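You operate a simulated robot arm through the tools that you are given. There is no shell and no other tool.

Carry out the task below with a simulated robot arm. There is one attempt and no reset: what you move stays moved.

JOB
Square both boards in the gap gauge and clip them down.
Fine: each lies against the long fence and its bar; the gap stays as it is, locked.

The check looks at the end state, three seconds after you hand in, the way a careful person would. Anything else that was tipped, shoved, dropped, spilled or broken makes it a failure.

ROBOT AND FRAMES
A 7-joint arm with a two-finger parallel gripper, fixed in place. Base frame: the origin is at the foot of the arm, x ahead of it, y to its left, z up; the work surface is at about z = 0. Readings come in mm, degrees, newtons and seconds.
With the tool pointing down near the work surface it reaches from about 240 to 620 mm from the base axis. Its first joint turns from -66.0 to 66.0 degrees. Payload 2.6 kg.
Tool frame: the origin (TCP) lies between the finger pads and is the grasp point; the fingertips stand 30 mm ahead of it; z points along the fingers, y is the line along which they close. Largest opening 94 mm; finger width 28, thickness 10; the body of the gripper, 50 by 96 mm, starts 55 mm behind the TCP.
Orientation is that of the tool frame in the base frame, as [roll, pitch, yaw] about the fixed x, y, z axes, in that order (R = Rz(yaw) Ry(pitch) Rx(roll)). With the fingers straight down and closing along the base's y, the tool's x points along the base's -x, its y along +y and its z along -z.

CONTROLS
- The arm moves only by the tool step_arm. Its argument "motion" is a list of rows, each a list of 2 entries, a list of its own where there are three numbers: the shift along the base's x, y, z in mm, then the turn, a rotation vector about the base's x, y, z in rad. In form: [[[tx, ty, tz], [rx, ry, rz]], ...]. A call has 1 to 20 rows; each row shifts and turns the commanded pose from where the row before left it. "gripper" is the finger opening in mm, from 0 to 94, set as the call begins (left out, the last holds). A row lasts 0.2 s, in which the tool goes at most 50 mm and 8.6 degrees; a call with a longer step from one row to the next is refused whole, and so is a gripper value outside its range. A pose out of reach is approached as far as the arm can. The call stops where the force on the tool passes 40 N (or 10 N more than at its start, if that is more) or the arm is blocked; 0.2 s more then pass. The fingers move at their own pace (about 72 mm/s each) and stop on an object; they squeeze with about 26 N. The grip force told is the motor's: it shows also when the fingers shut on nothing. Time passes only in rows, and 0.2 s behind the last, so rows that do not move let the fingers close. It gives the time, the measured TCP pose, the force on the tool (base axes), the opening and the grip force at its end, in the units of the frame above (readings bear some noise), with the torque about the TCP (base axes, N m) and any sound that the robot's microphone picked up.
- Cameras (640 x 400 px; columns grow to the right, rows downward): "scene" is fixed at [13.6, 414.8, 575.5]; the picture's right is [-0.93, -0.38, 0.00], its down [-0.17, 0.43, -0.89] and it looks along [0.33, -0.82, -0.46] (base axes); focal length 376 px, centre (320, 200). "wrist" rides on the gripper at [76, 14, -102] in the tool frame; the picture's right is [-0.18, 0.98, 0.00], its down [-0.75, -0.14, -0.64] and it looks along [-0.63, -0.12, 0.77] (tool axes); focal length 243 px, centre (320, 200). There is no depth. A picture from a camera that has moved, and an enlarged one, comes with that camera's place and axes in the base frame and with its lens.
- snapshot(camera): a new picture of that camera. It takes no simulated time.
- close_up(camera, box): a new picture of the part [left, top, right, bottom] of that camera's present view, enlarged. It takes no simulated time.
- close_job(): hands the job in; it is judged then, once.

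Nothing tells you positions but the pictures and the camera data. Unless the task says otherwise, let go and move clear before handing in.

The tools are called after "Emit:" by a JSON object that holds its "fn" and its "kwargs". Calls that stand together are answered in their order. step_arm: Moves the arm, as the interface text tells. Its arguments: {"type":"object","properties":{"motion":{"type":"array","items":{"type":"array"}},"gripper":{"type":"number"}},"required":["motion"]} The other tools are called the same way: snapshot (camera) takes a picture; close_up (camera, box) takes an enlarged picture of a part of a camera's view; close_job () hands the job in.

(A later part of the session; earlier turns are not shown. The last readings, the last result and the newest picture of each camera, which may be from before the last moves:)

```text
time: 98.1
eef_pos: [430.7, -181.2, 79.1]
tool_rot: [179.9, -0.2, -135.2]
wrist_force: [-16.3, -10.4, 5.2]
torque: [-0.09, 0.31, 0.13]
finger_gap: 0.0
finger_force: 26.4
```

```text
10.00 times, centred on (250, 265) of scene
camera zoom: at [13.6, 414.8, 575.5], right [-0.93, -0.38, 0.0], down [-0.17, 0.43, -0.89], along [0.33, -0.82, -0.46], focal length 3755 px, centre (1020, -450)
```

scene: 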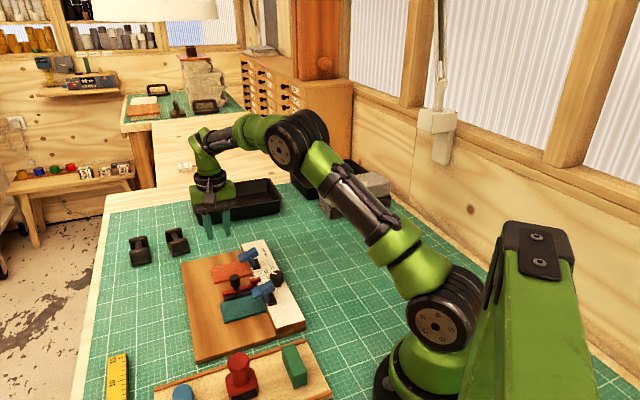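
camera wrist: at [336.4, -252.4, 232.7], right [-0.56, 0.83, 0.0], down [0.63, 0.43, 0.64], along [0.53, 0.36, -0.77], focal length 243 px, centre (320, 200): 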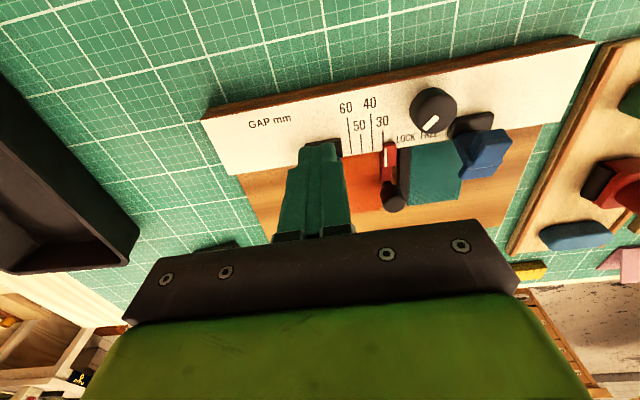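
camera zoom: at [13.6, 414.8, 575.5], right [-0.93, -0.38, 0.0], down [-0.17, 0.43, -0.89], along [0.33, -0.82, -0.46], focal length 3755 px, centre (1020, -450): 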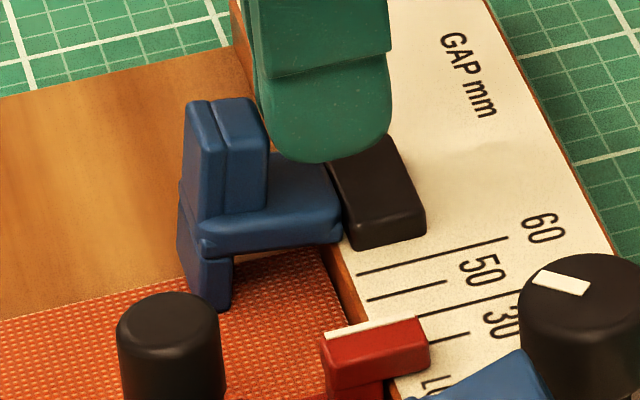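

The clip snapped over on its own: jaw down on orange, and it holds firm against a 19 N push. I back away and lift, then check.

Emit:
{"fn": "step_arm", "kwargs": {"motion": [[[-1, -1, 0], [0, 0, 0]], [[-3, -3, 0], [0, 0, 0]], [[-5, -5, 0], [0, 0, 0]], [[-10, -10, 0], [0, 0, 0]], [[-10, -10, 20], [0, 0, 0]], [[0, 0, 40], [0, 0, 0]], [[0, 0, 0], [0, 0, 0]]]}}

Emit:
{"fn": "close_up", "kwargs": {"camera": "scene", "box": [190, 230, 310, 330]}}

Emit:
{"fn": "close_up", "kwargs": {"camera": "scene", "box": [225, 245, 275, 285]}}

Emit:
{"fn": "close_up", "kwargs": {"camera": "scene", "box": [230, 270, 310, 330]}}

```text
time: 99.7
eef_pos: [402.1, -206.9, 142.1]
tool_rot: [179.9, 0.2, -135.0]
wrist_force: [-0.3, -0.7, 0.3]
torque: [-0.01, -0.01, 0.01]
finger_gap: 0.1
finger_force: 26.0
```

```text
4.00 times, centred on (250, 280) of scene
camera zoom: at [13.6, 414.8, 575.5], right [-0.93, -0.38, 0.0], down [-0.17, 0.43, -0.89], along [0.33, -0.82, -0.46], focal length 1502 px, centre (600, -120)
```

zoom: 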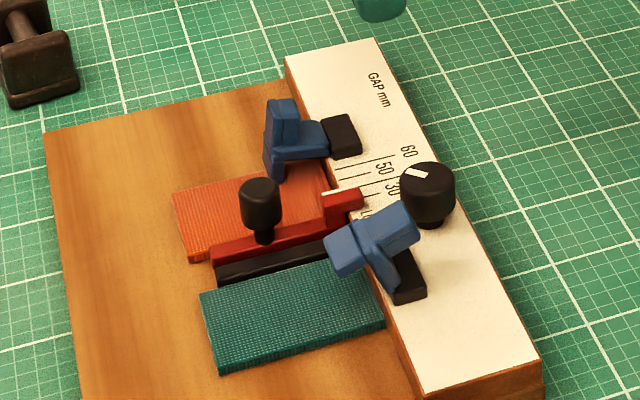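

```text
10.00 times, centred on (250, 265) of scene
camera zoom: at [13.6, 414.8, 575.5], right [-0.93, -0.38, 0.0], down [-0.17, 0.43, -0.89], along [0.33, -0.82, -0.46], focal length 3755 px, centre (1020, -450)
```

zoom: 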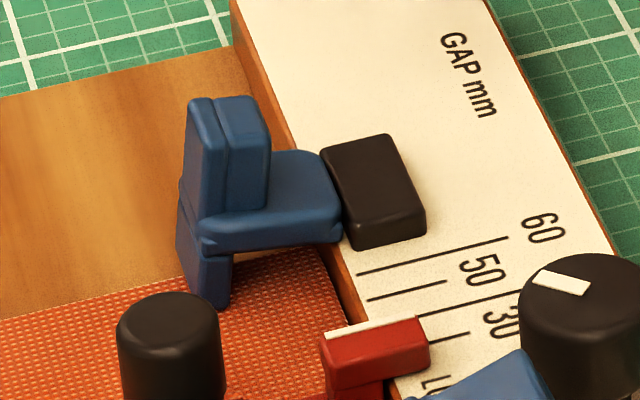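

```text
6.67 times, centred on (270, 300) of scene
camera zoom: at [13.6, 414.8, 575.5], right [-0.93, -0.38, 0.0], down [-0.17, 0.43, -0.89], along [0.33, -0.82, -0.46], focal length 2503 px, centre (653, -467)
```

zoom: 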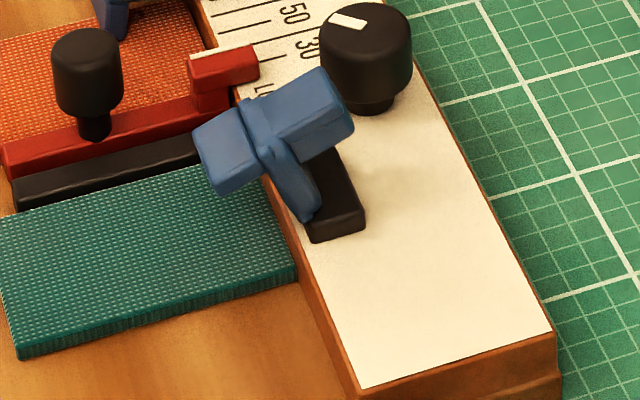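

Orange's clip is down and the gap pointer hasn't moved. Before clipping teal, I'll give it one more gentle nudge against the fixed black bar to be certain of contact. Gripper back to 30, turned to close across the fence.

Emit:
{"fn": "step_arm", "kwargs": {"motion": [[[-4.46, 15.9, 0], [0, 0, -0.1309]], [[-4.46, 15.9, 0], [0, 0, -0.1309]], [[-4.46, 15.9, 0], [0, 0, -0.1309]], [[-4.46, 15.9, 0], [0, 0, -0.1309]], [[-4.46, 15.9, 0], [0, 0, -0.1309]], [[-4.46, 15.9, 0], [0, 0, -0.1309]], [[-4.46, 15.9, 0], [0, 0, -0.1309]], [[-4.46, 15.9, 0], [0, 0, -0.1309]], [[-4.46, 15.9, 0], [0, 0, -0.1309]], [[-4.46, 15.9, 0], [0, 0, -0.1309]], [[-4.46, 15.9, 0], [0, 0, -0.1309]], [[-4.46, 15.9, 0], [0, 0, -0.1309]], [[0, 0, 0], [0, 0, 0]]], "gripper": 30}}

Emit:
{"fn": "close_up", "kwargs": {"camera": "wrist", "box": [200, 60, 440, 220]}}

```text
time: 102.5
eef_pos: [349.8, -16.6, 139.6]
tool_rot: [179.8, 0.1, 134.9]
wrist_force: [0.0, -0.2, 0.2]
torque: [0.0, -0.01, 0.0]
finger_gap: 30.1
finger_force: 0.0
```

```text
2.50 times, centred on (320, 140) of wrist
camera zoom: at [305.4, 47.6, 242.1], right [0.83, 0.56, 0.0], down [0.43, -0.63, 0.64], along [0.36, -0.53, -0.77], focal length 606 px, centre (320, 350)
```

zoom: 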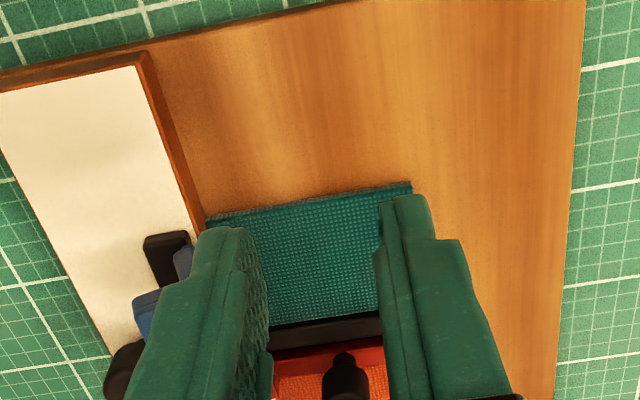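

Emit:
{"fn": "step_arm", "kwargs": {"motion": [[[0, 0, -45], [0, 0, 0]], [[0, 0, -35], [0, 0, 0]], [[0, 0, -15], [0, 0, 0]], [[1.414, -1.414, 0], [0, 0, 0]], [[1.414, -1.414, 0], [0, 0, 0]], [[1.414, -1.414, 0], [0, 0, 0]], [[1.414, -1.414, 0], [0, 0, 0]], [[1.414, -1.414, 0], [0, 0, 0]], [[1.414, -1.414, 0], [0, 0, 0]], [[1.414, -1.414, 0], [0, 0, 0]], [[1.414, -1.414, 0], [0, 0, 0]], [[0, 0, 0], [0, 0, 0]]]}}

Emit:
{"fn": "close_up", "kwargs": {"camera": "wrist", "box": [200, 60, 440, 220]}}

```text
time: 105.1
eef_pos: [359.8, -27.6, 45.6]
tool_rot: [179.9, 0.1, 135.1]
wrist_force: [-0.4, 0.4, -0.2]
torque: [0.02, 0.04, -0.01]
finger_gap: 29.8
finger_force: 0.2
```

```text
2.50 times, centred on (320, 140) of wrist
camera zoom: at [316.6, 35.6, 147.1], right [0.83, 0.56, 0.0], down [0.43, -0.63, 0.64], along [0.36, -0.53, -0.77], focal length 606 px, centre (320, 350)
```

zoom: 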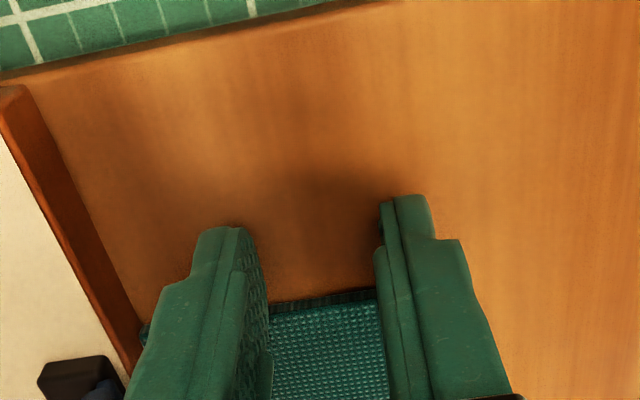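

Emit:
{"fn": "step_arm", "kwargs": {"motion": [[[0.707, -0.707, 0], [0, 0, 0]], [[0.707, -0.707, 0], [0, 0, 0]], [[0.707, -0.707, 0], [0, 0, 0]], [[0, 0, 0], [0, 0, 0]]]}}

Emit:
{"fn": "step_arm", "kwargs": {"motion": [[[0.707, -0.707, 0], [0, 0, 0]], [[0, 0, 0], [0, 0, 0]]]}}

```text
time: 106.1
eef_pos: [362.9, -29.4, 43.5]
tool_rot: [179.9, 0.1, 135.0]
wrist_force: [-0.3, 0.6, -0.6]
torque: [0.02, -0.02, 0.02]
finger_gap: 29.9
finger_force: 0.0
```

```text
time: 106.7
eef_pos: [363.4, -31.8, 43.9]
tool_rot: [-179.9, 0.1, 134.9]
wrist_force: [-5.1, 3.3, 3.1]
torque: [0.02, 0.1, -0.03]
finger_gap: 30.1
finger_force: 0.1
```

Emit:
{"fn": "step_arm", "kwargs": {"motion": [[[0.25, -0.25, 0], [0, 0, 0]], [[0, 0, 0], [0, 0, 0]]]}}

Emit:
{"fn": "close_up", "kwargs": {"camera": "wrist", "box": [200, 100, 440, 260]}}

Emit:
{"fn": "close_up", "kwargs": {"camera": "scene", "box": [190, 240, 310, 340]}}

```text
time: 107.3
eef_pos: [362.5, -30.3, 44.2]
tool_rot: [-180.0, -0.1, 135.0]
wrist_force: [-8.0, 4.7, 2.4]
torque: [0.13, 0.21, -0.02]
finger_gap: 30.2
finger_force: 0.0
```

```text
2.50 times, centred on (320, 180) of wrist
camera zoom: at [319.2, 33.5, 146.9], right [0.83, 0.56, 0.0], down [0.43, -0.63, 0.64], along [0.36, -0.53, -0.77], focal length 606 px, centre (320, 250)
```

zoom: 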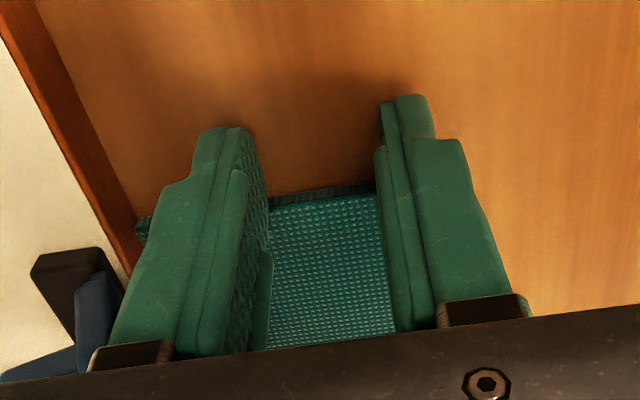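

```text
4.00 times, centred on (250, 290) of scene
camera zoom: at [13.6, 414.8, 575.5], right [-0.93, -0.38, 0.0], down [-0.17, 0.43, -0.89], along [0.33, -0.82, -0.46], focal length 1502 px, centre (600, -160)
```

zoom: 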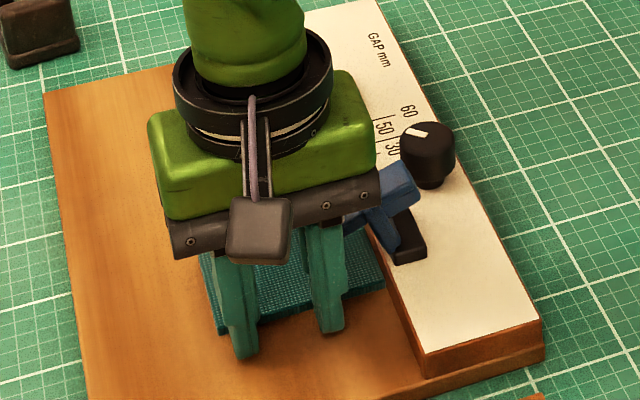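

Teal pressed on the black bar at ~9 N at the same place as before. I back off without touching the gripper, lift, then go behind the teal clip's handle.

Emit:
{"fn": "step_arm", "kwargs": {"motion": [[[-0.7, 0.7, 0], [0, 0, 0]], [[-2.5, 2.5, 0], [0, 0, 0]], [[-4, 4, 0], [0, 0, 0]], [[0, 0, 40], [0, 0, 0]], [[0, 0, 46], [0, 0, 0]], [[-13.8, -31, 0], [0, 0, 0]], [[-13.8, -31, 0], [0, 0, 0]], [[-13.8, -31, 0], [0, 0, 0]], [[0, 0, 0], [0, 0, 0]]]}}

Emit:
{"fn": "step_arm", "kwargs": {"motion": [[[0, 0, 0], [0, 0, 0]], [[0, 0, 0], [0, 0, 0]]], "gripper": 0}}

Emit:
{"fn": "snapshot", "kwargs": {"camera": "wrist"}}

Emit:
{"fn": "close_up", "kwargs": {"camera": "scene", "box": [190, 240, 310, 340]}}

```text
time: 109.3
eef_pos: [313.7, -117.8, 131.2]
tool_rot: [179.8, 0.1, 135.0]
wrist_force: [0.9, 0.5, 0.0]
torque: [-0.01, 0.0, 0.01]
finger_gap: 29.9
finger_force: 0.1
```

```text
time: 109.9
eef_pos: [313.6, -117.7, 131.3]
tool_rot: [179.9, 0.1, 135.0]
wrist_force: [-0.6, 0.1, -0.3]
torque: [0.0, 0.02, -0.01]
finger_gap: 0.0
finger_force: 25.6
```

```text
taken
camera wrist: at [270.6, -53.5, 232.8], right [0.83, 0.56, 0.0], down [0.43, -0.63, 0.64], along [0.36, -0.53, -0.77], focal length 243 px, centre (320, 200)
```

wrist: 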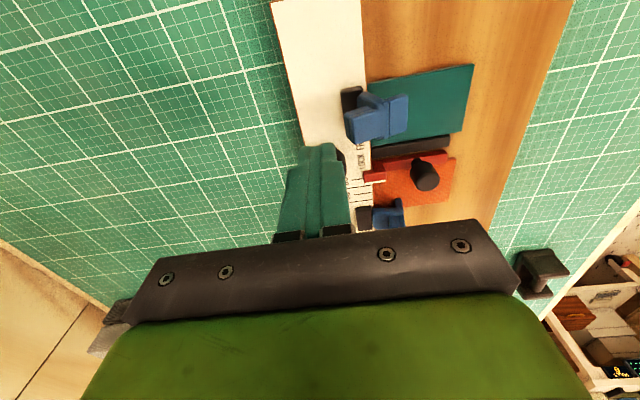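

```text
4.00 times, centred on (250, 290) of scene
camera zoom: at [13.6, 414.8, 575.5], right [-0.93, -0.38, 0.0], down [-0.17, 0.43, -0.89], along [0.33, -0.82, -0.46], focal length 1502 px, centre (600, -160)
```

zoom: 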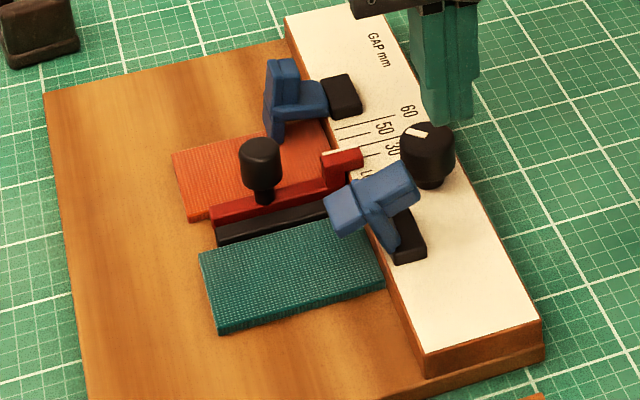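

Emit:
{"fn": "step_arm", "kwargs": {"motion": [[[0, 0, -25], [0, 0, 0]], [[0, 0, -16], [0, 0, 0]], [[0, 0, -10], [0, 0, 0]], [[0, 0, 0], [0, 0, 0]]]}}

Emit:
{"fn": "close_up", "kwargs": {"camera": "wrist", "box": [220, 60, 440, 220]}}

Emit:
{"fn": "close_up", "kwargs": {"camera": "scene", "box": [210, 240, 310, 320]}}

```text
time: 110.9
eef_pos: [315.0, -117.0, 80.9]
tool_rot: [179.9, -0.1, 135.0]
wrist_force: [0.2, 0.7, -0.8]
torque: [0.02, 0.0, 0.0]
finger_gap: 0.0
finger_force: 25.7
```

```text
2.50 times, centred on (330, 140) of wrist
camera zoom: at [270.9, -53.4, 182.1], right [0.83, 0.56, 0.0], down [0.43, -0.63, 0.64], along [0.36, -0.53, -0.77], focal length 606 px, centre (295, 350)
```

zoom: 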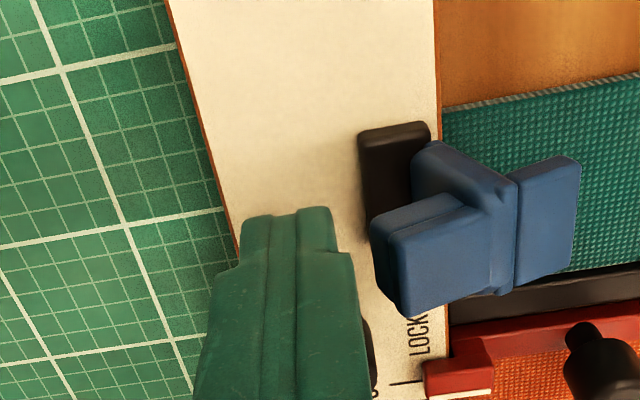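

```text
5.00 times, centred on (260, 280) of scene
camera zoom: at [13.6, 414.8, 575.5], right [-0.93, -0.38, 0.0], down [-0.17, 0.43, -0.89], along [0.33, -0.82, -0.46], focal length 1877 px, centre (620, -200)
```

zoom: 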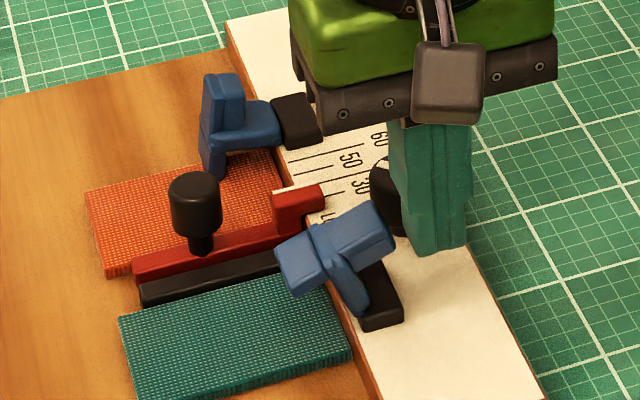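

Emit:
{"fn": "step_arm", "kwargs": {"motion": [[[1.414, 1.414, 0], [0, 0, 0]], [[1.414, 1.414, 0], [0, 0, 0]], [[1.414, 1.414, 0], [0, 0, 0]], [[1.414, 1.414, 0], [0, 0, 0]], [[1.414, 1.414, 0], [0, 0, 0]], [[1.414, 1.414, 0], [0, 0, 0]], [[1.414, 1.414, 0], [0, 0, 0]], [[1.414, 1.414, 0], [0, 0, 0]], [[1.414, 1.414, 0], [0, 0, 0]], [[1.414, 1.414, 0], [0, 0, 0]], [[1.414, 1.414, 0], [0, 0, 0]], [[0, 0, 0], [0, 0, 0]]]}}

Emit:
{"fn": "close_up", "kwargs": {"camera": "wrist", "box": [220, 60, 440, 220]}}

Emit:
{"fn": "close_up", "kwargs": {"camera": "scene", "box": [210, 240, 310, 320]}}

```text
time: 113.5
eef_pos: [329.8, -102.5, 79.3]
tool_rot: [179.9, 0.1, 134.9]
wrist_force: [0.0, 0.2, 0.1]
torque: [0.0, 0.01, -0.01]
finger_gap: 0.0
finger_force: 25.6
```

```text
2.50 times, centred on (330, 140) of wrist
camera zoom: at [286.0, -37.6, 182.1], right [0.83, 0.56, 0.0], down [0.43, -0.63, 0.64], along [0.36, -0.53, -0.77], focal length 606 px, centre (295, 350)
```

zoom: 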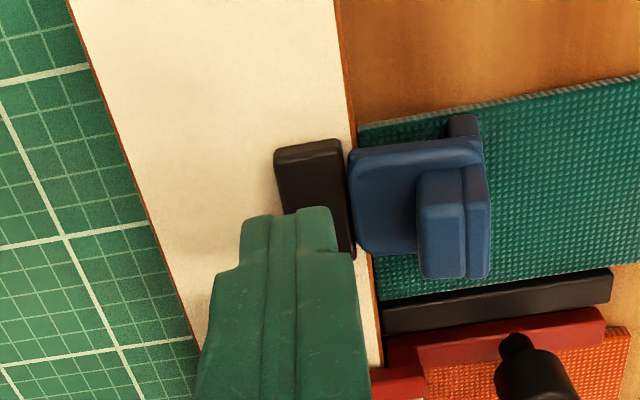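

```text
5.00 times, centred on (260, 280) of scene
camera zoom: at [13.6, 414.8, 575.5], right [-0.93, -0.38, 0.0], down [-0.17, 0.43, -0.89], along [0.33, -0.82, -0.46], focal length 1877 px, centre (620, -200)
```

zoom: 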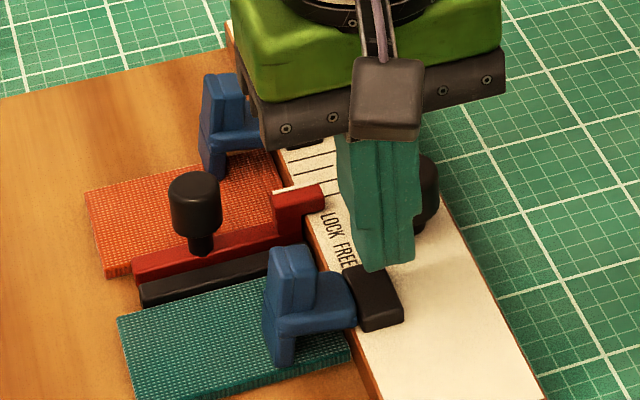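

The teal clip snapped over too. I'll press lightly on the back of its handle to confirm it's home.

Emit:
{"fn": "step_arm", "kwargs": {"motion": [[[1.414, 1.414, 0], [0, 0, 0]], [[1.414, 1.414, 0], [0, 0, 0]], [[1.414, 1.414, 0], [0, 0, 0]], [[1.414, 1.414, 0], [0, 0, 0]], [[1.414, 1.414, 0], [0, 0, 0]], [[1.414, 1.414, 0], [0, 0, 0]], [[1.414, 1.414, 0], [0, 0, 0]], [[1.414, 1.414, 0], [0, 0, 0]], [[0, 0, 0], [0, 0, 0]]]}}

Emit:
{"fn": "step_arm", "kwargs": {"motion": [[[0.707, 0.707, 0], [0, 0, 0]], [[0.707, 0.707, 0], [0, 0, 0]], [[0.707, 0.707, 0], [0, 0, 0]], [[0, 0, 0], [0, 0, 0]]]}}

Emit:
{"fn": "close_up", "kwargs": {"camera": "scene", "box": [210, 240, 310, 320]}}

```text
time: 115.5
eef_pos: [341.1, -90.5, 79.5]
tool_rot: [179.9, 0.1, 135.0]
wrist_force: [0.4, 0.2, 0.0]
torque: [-0.02, 0.02, -0.01]
finger_gap: 0.3
finger_force: 26.0
```

```text
time: 116.5
eef_pos: [343.8, -88.6, 80.4]
tool_rot: [179.9, 0.1, 135.1]
wrist_force: [-0.2, -0.6, 0.2]
torque: [0.0, 0.03, 0.03]
finger_gap: 0.1
finger_force: 25.8
```

```text
5.00 times, centred on (260, 280) of scene
camera zoom: at [13.6, 414.8, 575.5], right [-0.93, -0.38, 0.0], down [-0.17, 0.43, -0.89], along [0.33, -0.82, -0.46], focal length 1877 px, centre (620, -200)
```

zoom: 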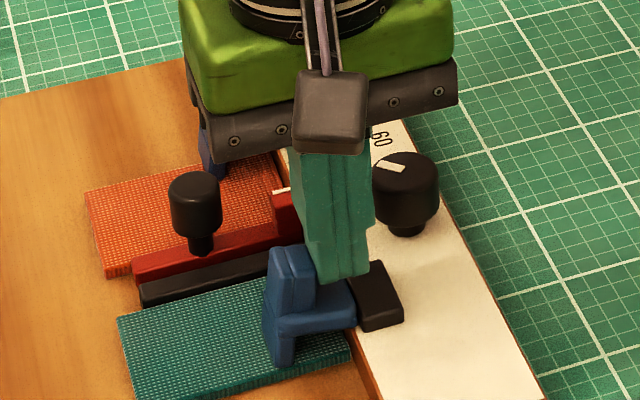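

Emit:
{"fn": "step_arm", "kwargs": {"motion": [[[0.707, 0.707, 0], [0, 0, 0]], [[0.707, 0.707, 0], [0, 0, 0]], [[0, 0, 0], [0, 0, 0]]]}}

Emit:
{"fn": "step_arm", "kwargs": {"motion": [[[0.707, 0.707, 0], [0, 0, 0]], [[0, 0, 0], [0, 0, 0]]]}}

Emit:
{"fn": "close_up", "kwargs": {"camera": "wrist", "box": [220, 60, 440, 220]}}

```text
time: 117.3
eef_pos: [344.2, -87.5, 79.1]
tool_rot: [180.0, 0.1, 134.9]
wrist_force: [-9.9, -9.4, 2.6]
torque: [-0.13, 0.18, 0.01]
finger_gap: 0.1
finger_force: 26.1
```

```text
time: 117.9
eef_pos: [344.5, -87.6, 80.0]
tool_rot: [-179.9, 0.1, 134.8]
wrist_force: [-18.3, -18.8, 1.2]
torque: [-0.32, 0.32, 0.07]
finger_gap: 0.4
finger_force: 26.3
```

```text
2.50 times, centred on (330, 140) of wrist
camera zoom: at [301.1, -23.0, 181.6], right [0.83, 0.56, 0.0], down [0.43, -0.63, 0.64], along [0.36, -0.53, -0.77], focal length 606 px, centre (295, 350)
```

zoom: 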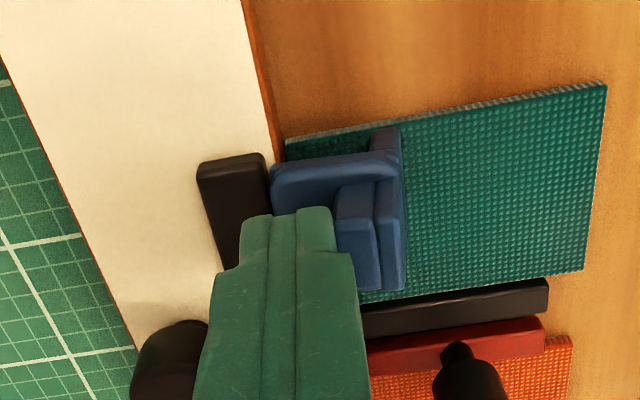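

Firm at 26 N: the teal clip is home. I retreat the same way, lift well clear, and inspect everything.

Emit:
{"fn": "step_arm", "kwargs": {"motion": [[[-1.5, -1.5, 0], [0, 0, 0]], [[-4, -4, 0], [0, 0, 0]], [[-8, -8, 0], [0, 0, 0]], [[-8, -8, 0], [0, 0, 0]], [[-8, -8, 0], [0, 0, 0]], [[0, 0, 40], [0, 0, 0]], [[0, 0, 45], [0, 0, 0]], [[0, 0, 45], [0, 0, 0]], [[0, 0, 0], [0, 0, 0]]]}}

Emit:
{"fn": "close_up", "kwargs": {"camera": "scene", "box": [170, 230, 320, 350]}}

Emit:
{"fn": "close_up", "kwargs": {"camera": "scene", "box": [230, 270, 310, 330]}}

Emit:
{"fn": "close_up", "kwargs": {"camera": "wrist", "box": [260, 60, 460, 240]}}

```text
time: 119.9
eef_pos: [313.8, -115.9, 210.9]
tool_rot: [179.9, 0.0, 135.0]
wrist_force: [-0.1, 0.1, 0.6]
torque: [-0.02, 0.0, -0.02]
finger_gap: 0.1
finger_force: 25.9
```

```text
3.33 times, centred on (245, 290) of scene
camera zoom: at [13.6, 414.8, 575.5], right [-0.93, -0.38, 0.0], down [-0.17, 0.43, -0.89], along [0.33, -0.82, -0.46], focal length 1252 px, centre (570, -100)
```

zoom: 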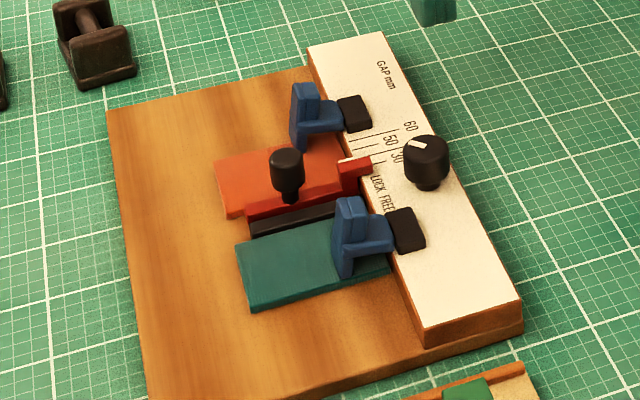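

```text
6.67 times, centred on (270, 300) of scene
camera zoom: at [13.6, 414.8, 575.5], right [-0.93, -0.38, 0.0], down [-0.17, 0.43, -0.89], along [0.33, -0.82, -0.46], focal length 2503 px, centre (653, -467)
```

zoom: 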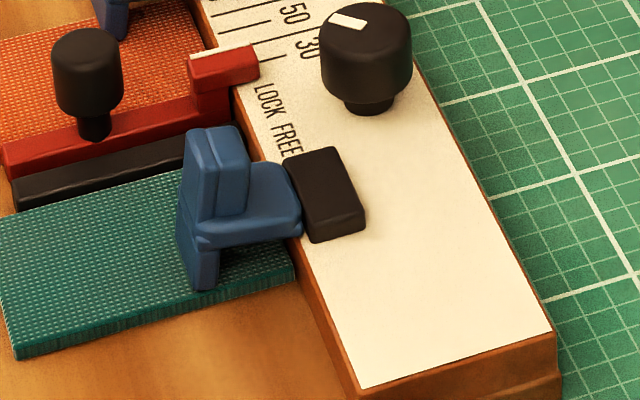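

```text
2.22 times, centred on (360, 150) of wrist
camera zoom: at [271.0, -51.6, 312.8], right [0.83, 0.56, 0.0], down [0.43, -0.63, 0.64], along [0.36, -0.53, -0.77], focal length 539 px, centre (231, 311)
```

zoom: 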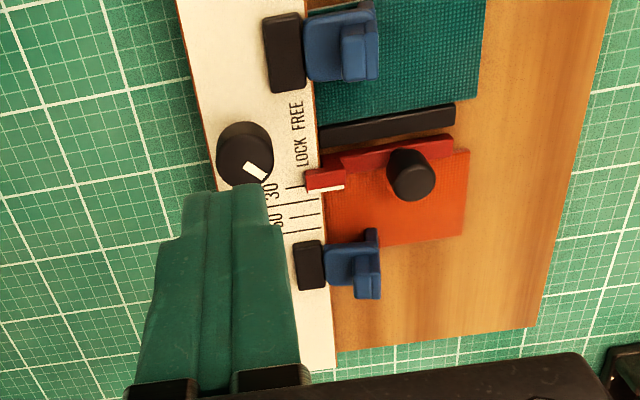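

Both clips are down and the pointer is unchanged. I'll take a couple of closer looks at the seams from above with the gripper open, well clear of everything.

Emit:
{"fn": "step_arm", "kwargs": {"motion": [[[35, -7, 0], [0, 0, 0]], [[36, -7, 0], [0, 0, 0]], [[36, -8, -20], [0, 0, 0]], [[0, 0, -30], [0, 0, 0]], [[0, 0, 0], [0, 0, 0]]], "gripper": 94}}

Emit:
{"fn": "close_up", "kwargs": {"camera": "wrist", "box": [230, 60, 410, 230]}}

Emit:
{"fn": "close_up", "kwargs": {"camera": "wrist", "box": [260, 100, 340, 180]}}

```text
time: 121.1
eef_pos: [423.4, -138.5, 159.8]
tool_rot: [179.9, 0.0, 134.9]
wrist_force: [0.0, -0.1, 0.7]
torque: [0.02, 0.02, -0.02]
finger_gap: 93.9
finger_force: 0.0
```

```text
2.35 times, centred on (320, 145) of wrist
camera zoom: at [379.5, -73.9, 262.1], right [0.83, 0.56, 0.0], down [0.43, -0.63, 0.64], along [0.36, -0.53, -0.77], focal length 571 px, centre (320, 329)
```

zoom: 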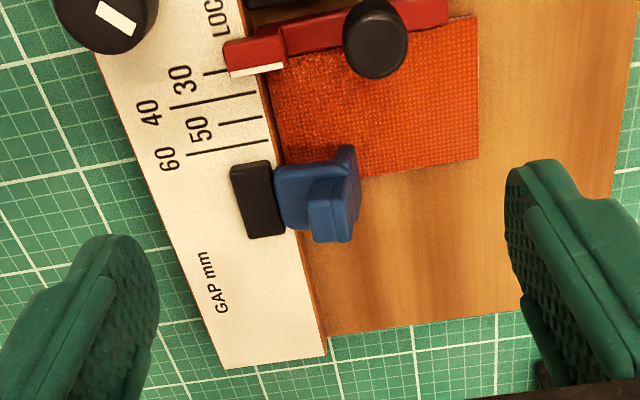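

```text
5.00 times, centred on (300, 140) of wrist
camera zoom: at [379.5, -73.9, 262.1], right [0.83, 0.56, 0.0], down [0.43, -0.63, 0.64], along [0.36, -0.53, -0.77], focal length 1213 px, centre (420, 500)
```

zoom: 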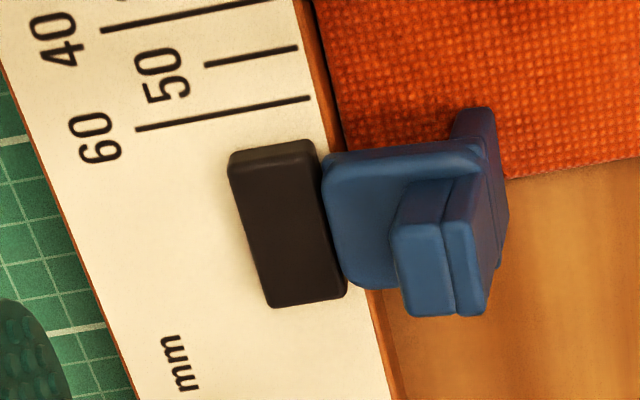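

Emit:
{"fn": "step_arm", "kwargs": {"motion": [[[0, 2.2, 0], [0, 0, 0.1309]], [[0, 2.2, 0], [0, 0, 0.1309]], [[0, 2.2, 0], [0, 0, 0.1309]], [[0, 2.2, 0], [0, 0, 0.1309]], [[0, 2.2, 0], [0, 0, 0.1309]], [[0, 2.2, 0], [0, 0, 0.1309]], [[0, 2.2, 0], [0, 0, 0.1309]], [[0, 2.2, 0], [0, 0, 0.1309]], [[0, 2.2, 0], [0, 0, 0.1309]], [[0, 2.2, 0], [0, 0, 0.1309]], [[0, 2.2, 0], [0, 0, 0.1309]], [[0, 2.2, 0], [0, 0, 0.1309]], [[0, 0, 0], [0, 0, 0]]]}}

Emit:
{"fn": "close_up", "kwargs": {"camera": "wrist", "box": [240, 40, 420, 200]}}

Emit:
{"fn": "close_up", "kwargs": {"camera": "wrist", "box": [290, 70, 390, 160]}}

```text
time: 123.9
eef_pos: [423.1, -111.2, 160.1]
tool_rot: [179.9, 0.1, -134.9]
wrist_force: [0.4, 0.2, -0.2]
torque: [-0.03, 0.0, 0.0]
finger_gap: 94.2
finger_force: 0.0
```

```text
2.50 times, centred on (330, 120) of wrist
camera zoom: at [359.3, -155.2, 262.3], right [-0.57, 0.82, 0.0], down [0.63, 0.43, 0.64], along [0.53, 0.36, -0.77], focal length 606 px, centre (295, 400)
```

zoom: 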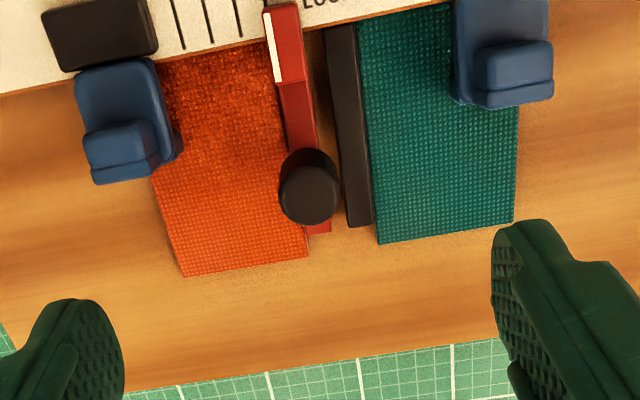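

```text
4.44 times, centred on (340, 115) of wrist
camera zoom: at [359.3, -155.2, 262.3], right [-0.57, 0.82, 0.0], down [0.63, 0.43, 0.64], along [0.53, 0.36, -0.77], focal length 1078 px, centre (231, 578)
```

zoom: 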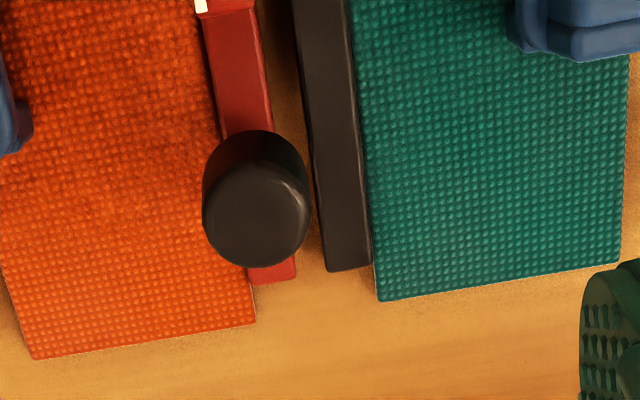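

Both seams look tight from between the bars. One more look from the orange side to make sure there is no slit between orange and the red bar.

Emit:
{"fn": "step_arm", "kwargs": {"motion": [[[20, -20, 0], [0, 0, 0]], [[20, -20, 0], [0, 0, 0]], [[0, 0, 0], [0, 0, 0]]]}}

Emit:
{"fn": "close_up", "kwargs": {"camera": "wrist", "box": [330, 60, 430, 150]}}

Emit:
{"fn": "snapshot", "kwargs": {"camera": "wrist"}}

```text
time: 124.7
eef_pos: [462.9, -153.3, 160.0]
tool_rot: [180.0, 0.2, -135.0]
wrist_force: [0.0, -0.1, 0.2]
torque: [-0.02, 0.0, 0.06]
finger_gap: 93.9
finger_force: 0.1
```

```text
4.44 times, centred on (380, 105) of wrist
camera zoom: at [399.3, -194.9, 262.1], right [-0.56, 0.83, 0.0], down [0.63, 0.43, 0.64], along [0.53, 0.36, -0.77], focal length 1078 px, centre (53, 622)
```

zoom: 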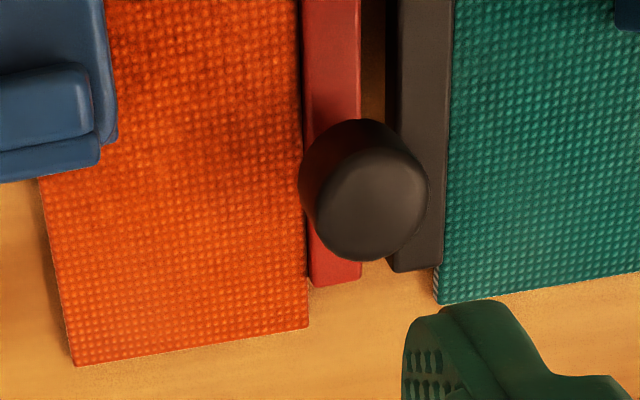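

```text
taken
camera wrist: at [399.3, -194.9, 262.1], right [-0.56, 0.83, 0.0], down [0.63, 0.43, 0.64], along [0.53, 0.36, -0.77], focal length 243 px, centre (320, 200)
```

wrist: 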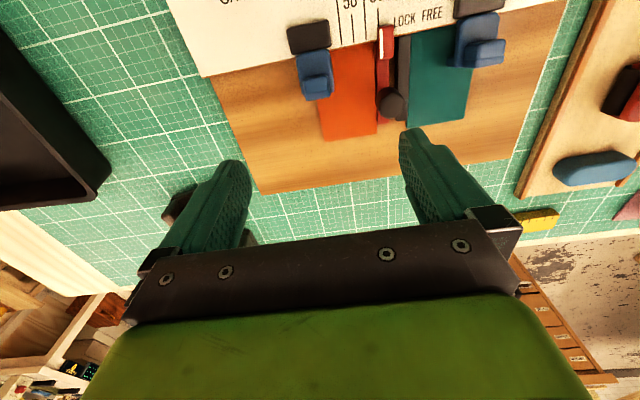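

Everything looks seated. But since the bar slid so easily earlier although the knob read LOCK, I want to know whether it's held now that I've tightened the knob against its stop. I'll grip the handle across the fence as before and apply a tiny test load.

Emit:
{"fn": "step_arm", "kwargs": {"motion": [[[-3.3, 4.07, 0], [0, 0, -0.1309]], [[-3.3, 4.07, 0], [0, 0, -0.1309]], [[-3.3, 4.07, 0], [0, 0, -0.1309]], [[-3.3, 4.07, 0], [0, 0, -0.1309]], [[-3.3, 4.07, 0], [0, 0, -0.1309]], [[-3.3, 4.07, 0], [0, 0, -0.1309]], [[-3.3, 4.07, 0], [0, 0, -0.1309]], [[-3.3, 4.07, 0], [0, 0, -0.1309]], [[-3.3, 4.07, 0], [0, 0, -0.1309]], [[-3.3, 4.07, 0], [0, 0, -0.1309]], [[-3.3, 4.07, 0], [0, 0, -0.1309]], [[-3.3, 4.07, 0], [0, 0, -0.1309]], [[0, 0, -40], [0, 0, 0]], [[0, 0, -15], [0, 0, 0]], [[0, 0, 0], [0, 0, 0]]], "gripper": 46}}

Emit:
{"fn": "close_up", "kwargs": {"camera": "wrist", "box": [220, 80, 420, 220]}}

Emit:
{"fn": "close_up", "kwargs": {"camera": "scene", "box": [200, 220, 300, 310]}}

```text
time: 127.9
eef_pos: [422.8, -102.5, 104.2]
tool_rot: [180.0, 0.2, 134.8]
wrist_force: [0.5, -0.2, -0.4]
torque: [-0.02, 0.01, 0.02]
finger_gap: 46.0
finger_force: 0.0
```

```text
2.86 times, centred on (320, 150) of wrist
camera zoom: at [379.8, -37.6, 206.8], right [0.83, 0.56, 0.0], down [0.43, -0.63, 0.64], along [0.36, -0.53, -0.77], focal length 693 px, centre (320, 343)
```

zoom: 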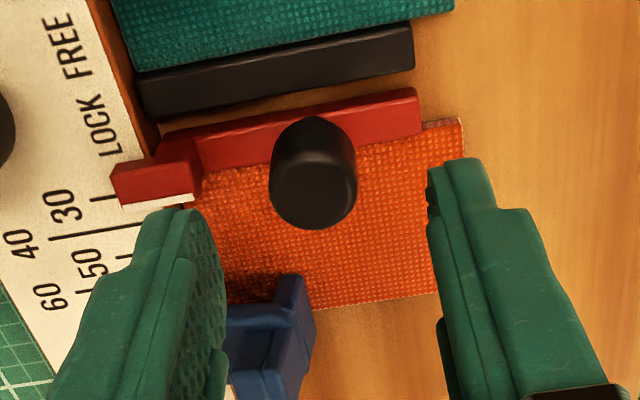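

```text
4.44 times, centred on (250, 265) of scene
camera zoom: at [13.6, 414.8, 575.5], right [-0.93, -0.38, 0.0], down [-0.17, 0.43, -0.89], along [0.33, -0.82, -0.46], focal length 1669 px, centre (631, -89)
```

zoom: 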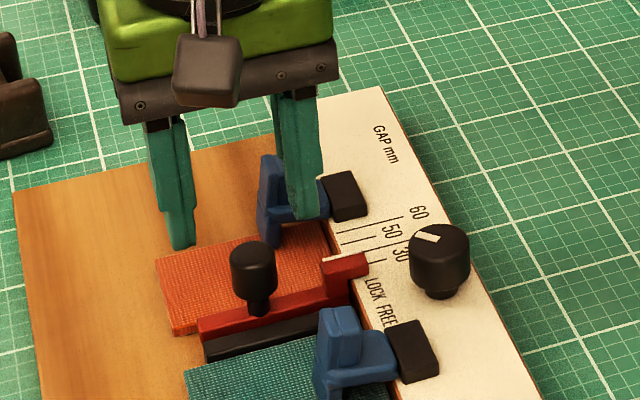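

Emit:
{"fn": "step_arm", "kwargs": {"motion": [[[0, 0, -25], [0, 0, 0]], [[0, 0, -15], [0, 0, 0]], [[0, 0, 0], [0, 0, 0]]]}}

Emit:
{"fn": "step_arm", "kwargs": {"motion": [[[0, 0, 0], [0, 0, 0]], [[0, 0, 0], [0, 0, 0]], [[0, 0, 0], [0, 0, 0]]], "gripper": 16}}

Emit:
{"fn": "close_up", "kwargs": {"camera": "scene", "box": [250, 255, 300, 295]}}

```text
time: 128.7
eef_pos: [423.4, -102.0, 65.6]
tool_rot: [179.9, 0.1, 135.1]
wrist_force: [-0.6, -0.4, -0.2]
torque: [0.0, -0.03, -0.03]
finger_gap: 45.9
finger_force: 0.1
```

```text
time: 129.5
eef_pos: [422.8, -103.6, 63.6]
tool_rot: [-179.8, 0.0, 134.8]
wrist_force: [-9.6, -8.2, 0.1]
torque: [-0.09, 0.36, -0.04]
finger_gap: 20.7
finger_force: 45.3
```

```text
10.00 times, centred on (275, 275) of scene
camera zoom: at [13.6, 414.8, 575.5], right [-0.93, -0.38, 0.0], down [-0.17, 0.43, -0.89], along [0.33, -0.82, -0.46], focal length 3755 px, centre (770, -550)
```

zoom: 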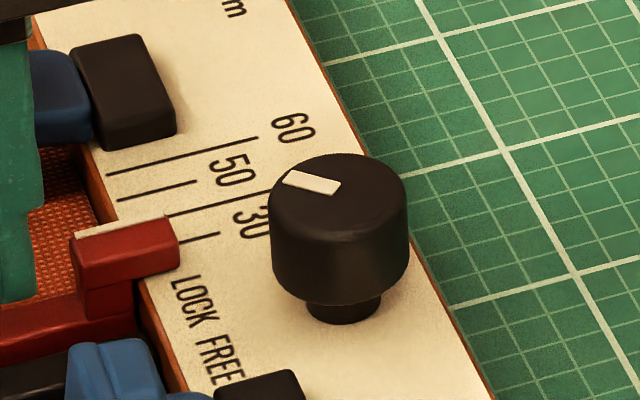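

Gripped; along-the-fence force is about −1 N. Now a 0.5 mm test shift towards the black bar.

Emit:
{"fn": "step_arm", "kwargs": {"motion": [[[-0.35, 0.35, 0], [0, 0, 0]], [[0, 0, 0], [0, 0, 0]]]}}

Emit:
{"fn": "close_up", "kwargs": {"camera": "scene", "box": [250, 255, 300, 295]}}

```text
time: 130.1
eef_pos: [422.5, -103.7, 64.8]
tool_rot: [-179.9, 0.1, 134.9]
wrist_force: [-14.8, -14.8, -0.2]
torque: [-0.24, 0.38, -0.01]
finger_gap: 20.9
finger_force: 44.8
```

```text
10.00 times, centred on (275, 275) of scene
camera zoom: at [13.6, 414.8, 575.5], right [-0.93, -0.38, 0.0], down [-0.17, 0.43, -0.89], along [0.33, -0.82, -0.46], focal length 3755 px, centre (770, -550)
```

zoom: 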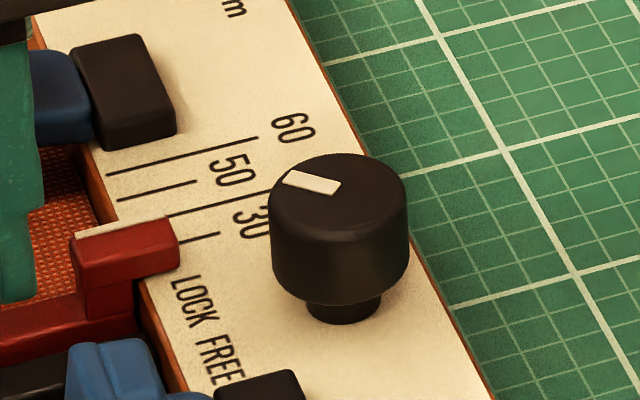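

Emit:
{"fn": "step_arm", "kwargs": {"motion": [[[-0.35, 0.35, 0], [0, 0, 0]], [[0, 0, 0], [0, 0, 0]]]}}

Emit:
{"fn": "close_up", "kwargs": {"camera": "scene", "box": [250, 255, 300, 295]}}

```text
time: 130.7
eef_pos: [421.2, -103.3, 64.9]
tool_rot: [-179.9, 0.1, 135.0]
wrist_force: [-13.8, -14.9, -1.9]
torque: [-0.35, 0.34, -0.1]
finger_gap: 20.8
finger_force: 45.0
```

```text
10.00 times, centred on (275, 275) of scene
camera zoom: at [13.6, 414.8, 575.5], right [-0.93, -0.38, 0.0], down [-0.17, 0.43, -0.89], along [0.33, -0.82, -0.46], focal length 3755 px, centre (770, -550)
```

zoom: 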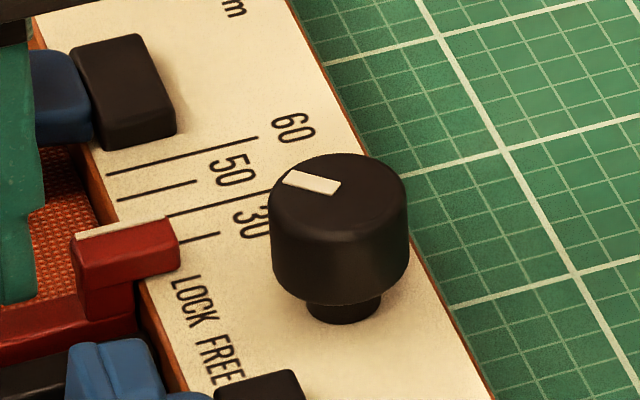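

Emit:
{"fn": "step_arm", "kwargs": {"motion": [[[-0.35, 0.35, 0], [0, 0, 0]], [[-0.35, 0.35, 0], [0, 0, 0]], [[0, 0, 0], [0, 0, 0]]]}}

Emit:
{"fn": "close_up", "kwargs": {"camera": "scene", "box": [250, 255, 300, 295]}}

Emit:
{"fn": "close_up", "kwargs": {"camera": "wrist", "box": [200, 60, 420, 220]}}

```text
time: 131.5
eef_pos: [421.9, -104.2, 65.4]
tool_rot: [-179.9, 0.1, 134.9]
wrist_force: [-15.5, -15.3, -5.0]
torque: [-0.5, 0.25, -0.03]
finger_gap: 21.1
finger_force: 44.8
```

```text
10.00 times, centred on (275, 275) of scene
camera zoom: at [13.6, 414.8, 575.5], right [-0.93, -0.38, 0.0], down [-0.17, 0.43, -0.89], along [0.33, -0.82, -0.46], focal length 3755 px, centre (770, -550)
```

zoom: 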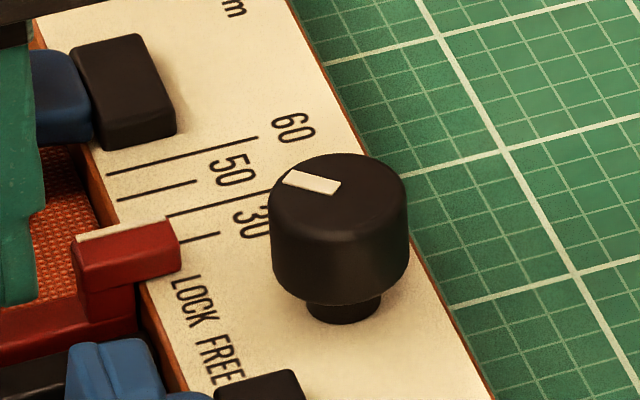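

```text
2.50 times, centred on (310, 140) of wrist
camera zoom: at [378.0, -37.9, 166.7], right [0.83, 0.56, 0.0], down [0.43, -0.63, 0.64], along [0.36, -0.53, -0.77], focal length 606 px, centre (345, 350)
```

zoom: 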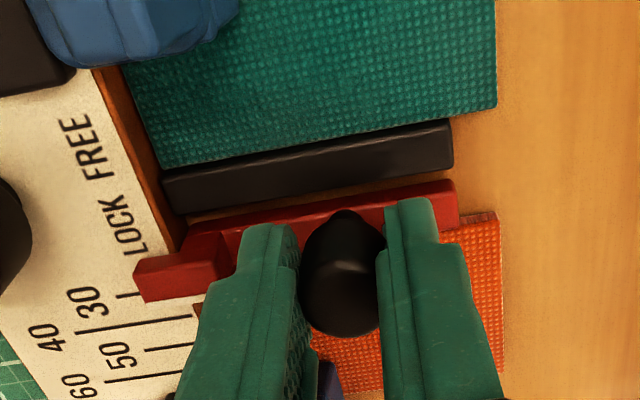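

Emit:
{"fn": "step_arm", "kwargs": {"motion": [[[0.35, -0.35, 0], [0, 0, 0]], [[0.35, -0.35, 0], [0, 0, 0]], [[0.35, -0.35, 0], [0, 0, 0]], [[0.35, -0.35, 0], [0, 0, 0]], [[0, 0, 0], [0, 0, 0]]]}}

Emit:
{"fn": "close_up", "kwargs": {"camera": "scene", "box": [250, 255, 300, 295]}}

Emit:
{"fn": "close_up", "kwargs": {"camera": "wrist", "box": [200, 60, 420, 220]}}

```text
time: 132.7
eef_pos: [424.0, -103.7, 65.0]
tool_rot: [-179.8, 0.0, 134.9]
wrist_force: [-19.8, -14.4, -0.4]
torque: [-0.22, 0.6, 0.0]
finger_gap: 20.9
finger_force: 45.1
```

```text
10.00 times, centred on (275, 275) of scene
camera zoom: at [13.6, 414.8, 575.5], right [-0.93, -0.38, 0.0], down [-0.17, 0.43, -0.89], along [0.33, -0.82, -0.46], focal length 3755 px, centre (770, -550)
```

zoom: 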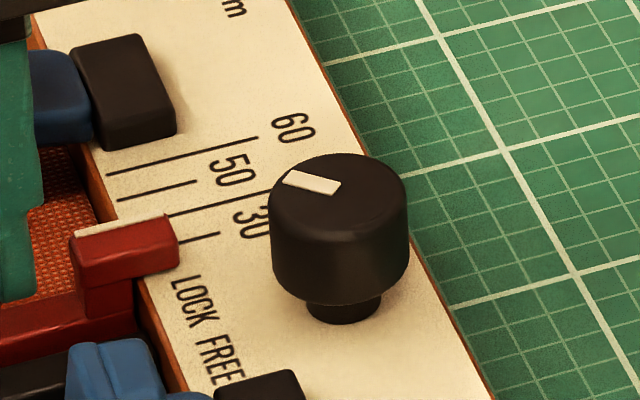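

```text
2.50 times, centred on (310, 140) of wrist
camera zoom: at [379.2, -39.1, 166.8], right [0.83, 0.56, 0.0], down [0.43, -0.63, 0.64], along [0.36, -0.53, -0.77], focal length 606 px, centre (345, 350)
```

zoom: 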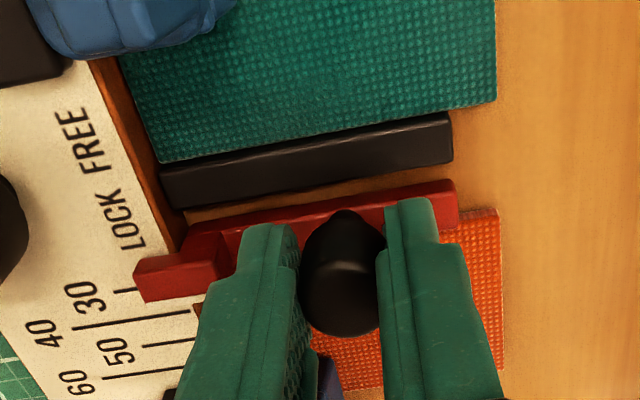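

The bar gives slightly under a slow push even with the knob hard on its stop (a soft clamp), but the knob is at the LOCK end and the bar is back at its original mark, lightly against orange. I release the handle gently and lift away.

Emit:
{"fn": "step_arm", "kwargs": {"motion": [[[0, 0, 0], [0, 0, 0]], [[0, 0, 0], [0, 0, 0]], [[0, 0, 0], [0, 0, 0]]], "gripper": 16}}

Emit:
{"fn": "step_arm", "kwargs": {"motion": [[[0, 0, 0], [0, 0, 0]], [[0, 0, 0], [0, 0, 0]], [[0, 0, 25], [0, 0, 0]], [[0, 0, 40], [0, 0, 0]], [[0, 0, 40], [0, 0, 0]], [[0, 0, 0], [0, 0, 0]]], "gripper": 46}}

Emit:
{"fn": "close_up", "kwargs": {"camera": "scene", "box": [250, 255, 300, 295]}}

Emit:
{"fn": "close_up", "kwargs": {"camera": "scene", "box": [235, 235, 305, 315]}}

Emit:
{"fn": "close_up", "kwargs": {"camera": "scene", "box": [230, 270, 310, 330]}}

```text
time: 133.5
eef_pos: [422.7, -103.9, 64.6]
tool_rot: [-179.9, 0.1, 135.0]
wrist_force: [-19.5, -14.5, 0.0]
torque: [-0.12, 0.67, -0.11]
finger_gap: 20.9
finger_force: 45.4
```

```text
time: 134.9
eef_pos: [423.4, -102.7, 171.3]
tool_rot: [-179.9, 0.1, 135.0]
wrist_force: [-0.6, -0.4, -0.4]
torque: [0.01, 0.0, -0.01]
finger_gap: 45.9
finger_force: 0.1
```

```text
10.00 times, centred on (275, 275) of scene
camera zoom: at [13.6, 414.8, 575.5], right [-0.93, -0.38, 0.0], down [-0.17, 0.43, -0.89], along [0.33, -0.82, -0.46], focal length 3755 px, centre (770, -550)
```

zoom: 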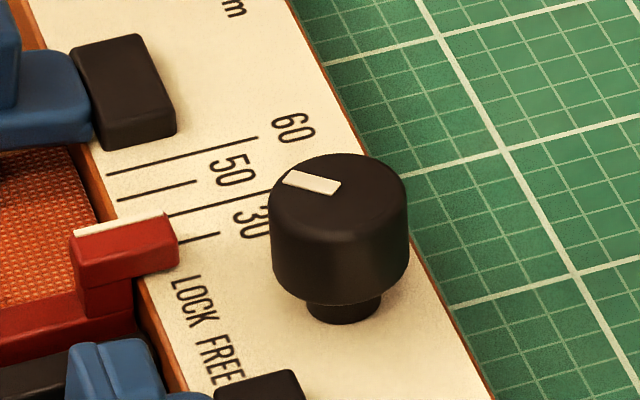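

```text
5.00 times, centred on (270, 275) of scene
camera zoom: at [13.6, 414.8, 575.5], right [-0.93, -0.38, 0.0], down [-0.17, 0.43, -0.89], along [0.33, -0.82, -0.46], focal length 1877 px, centre (570, -175)
```

zoom: 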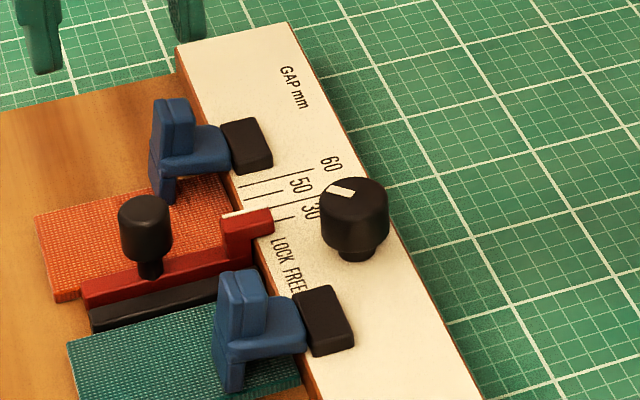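

```text
6.67 times, centred on (270, 300) of scene
camera zoom: at [13.6, 414.8, 575.5], right [-0.93, -0.38, 0.0], down [-0.17, 0.43, -0.89], along [0.33, -0.82, -0.46], focal length 2503 px, centre (653, -467)
```

zoom: 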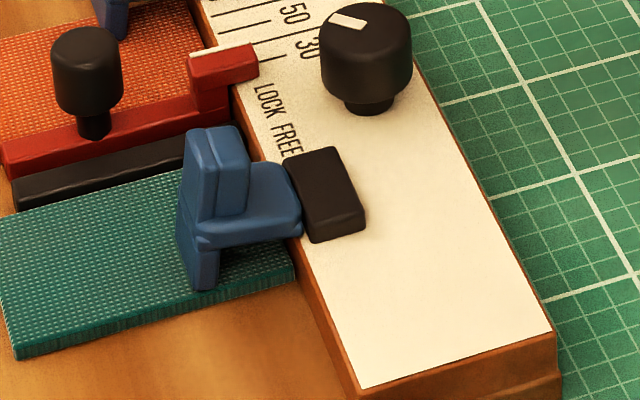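

Emit:
{"fn": "close_up", "kwargs": {"camera": "scene", "box": [190, 230, 290, 300]}}

Emit:
{"fn": "close_up", "kwargs": {"camera": "scene", "box": [190, 240, 310, 350]}}

```text
5.71 times, centred on (240, 265) of scene
camera zoom: at [13.6, 414.8, 575.5], right [-0.93, -0.38, 0.0], down [-0.17, 0.43, -0.89], along [0.33, -0.82, -0.46], focal length 2146 px, centre (777, -171)
```

zoom: 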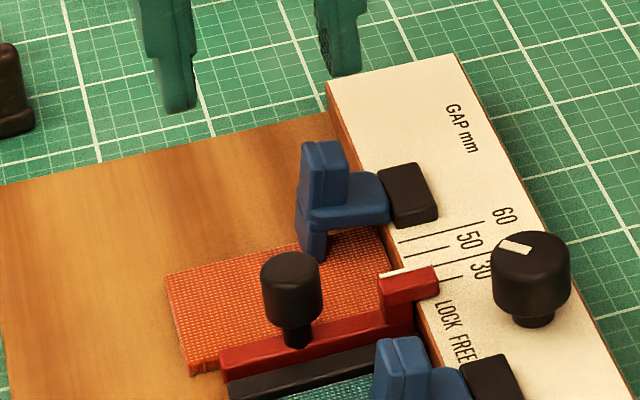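

```text
3.64 times, centred on (250, 295) of scene
camera zoom: at [13.6, 414.8, 575.5], right [-0.93, -0.38, 0.0], down [-0.17, 0.43, -0.89], along [0.33, -0.82, -0.46], focal length 1365 px, centre (574, -146)
```

zoom: 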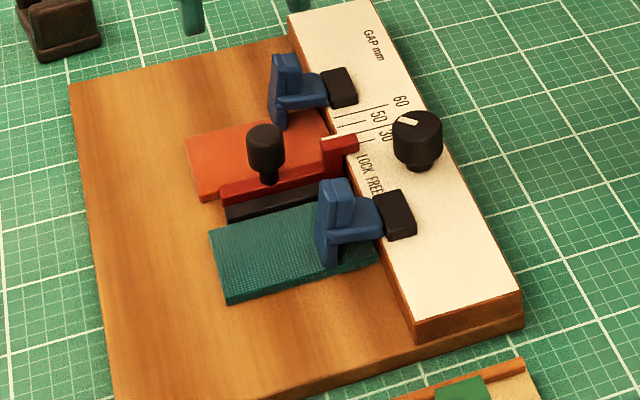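

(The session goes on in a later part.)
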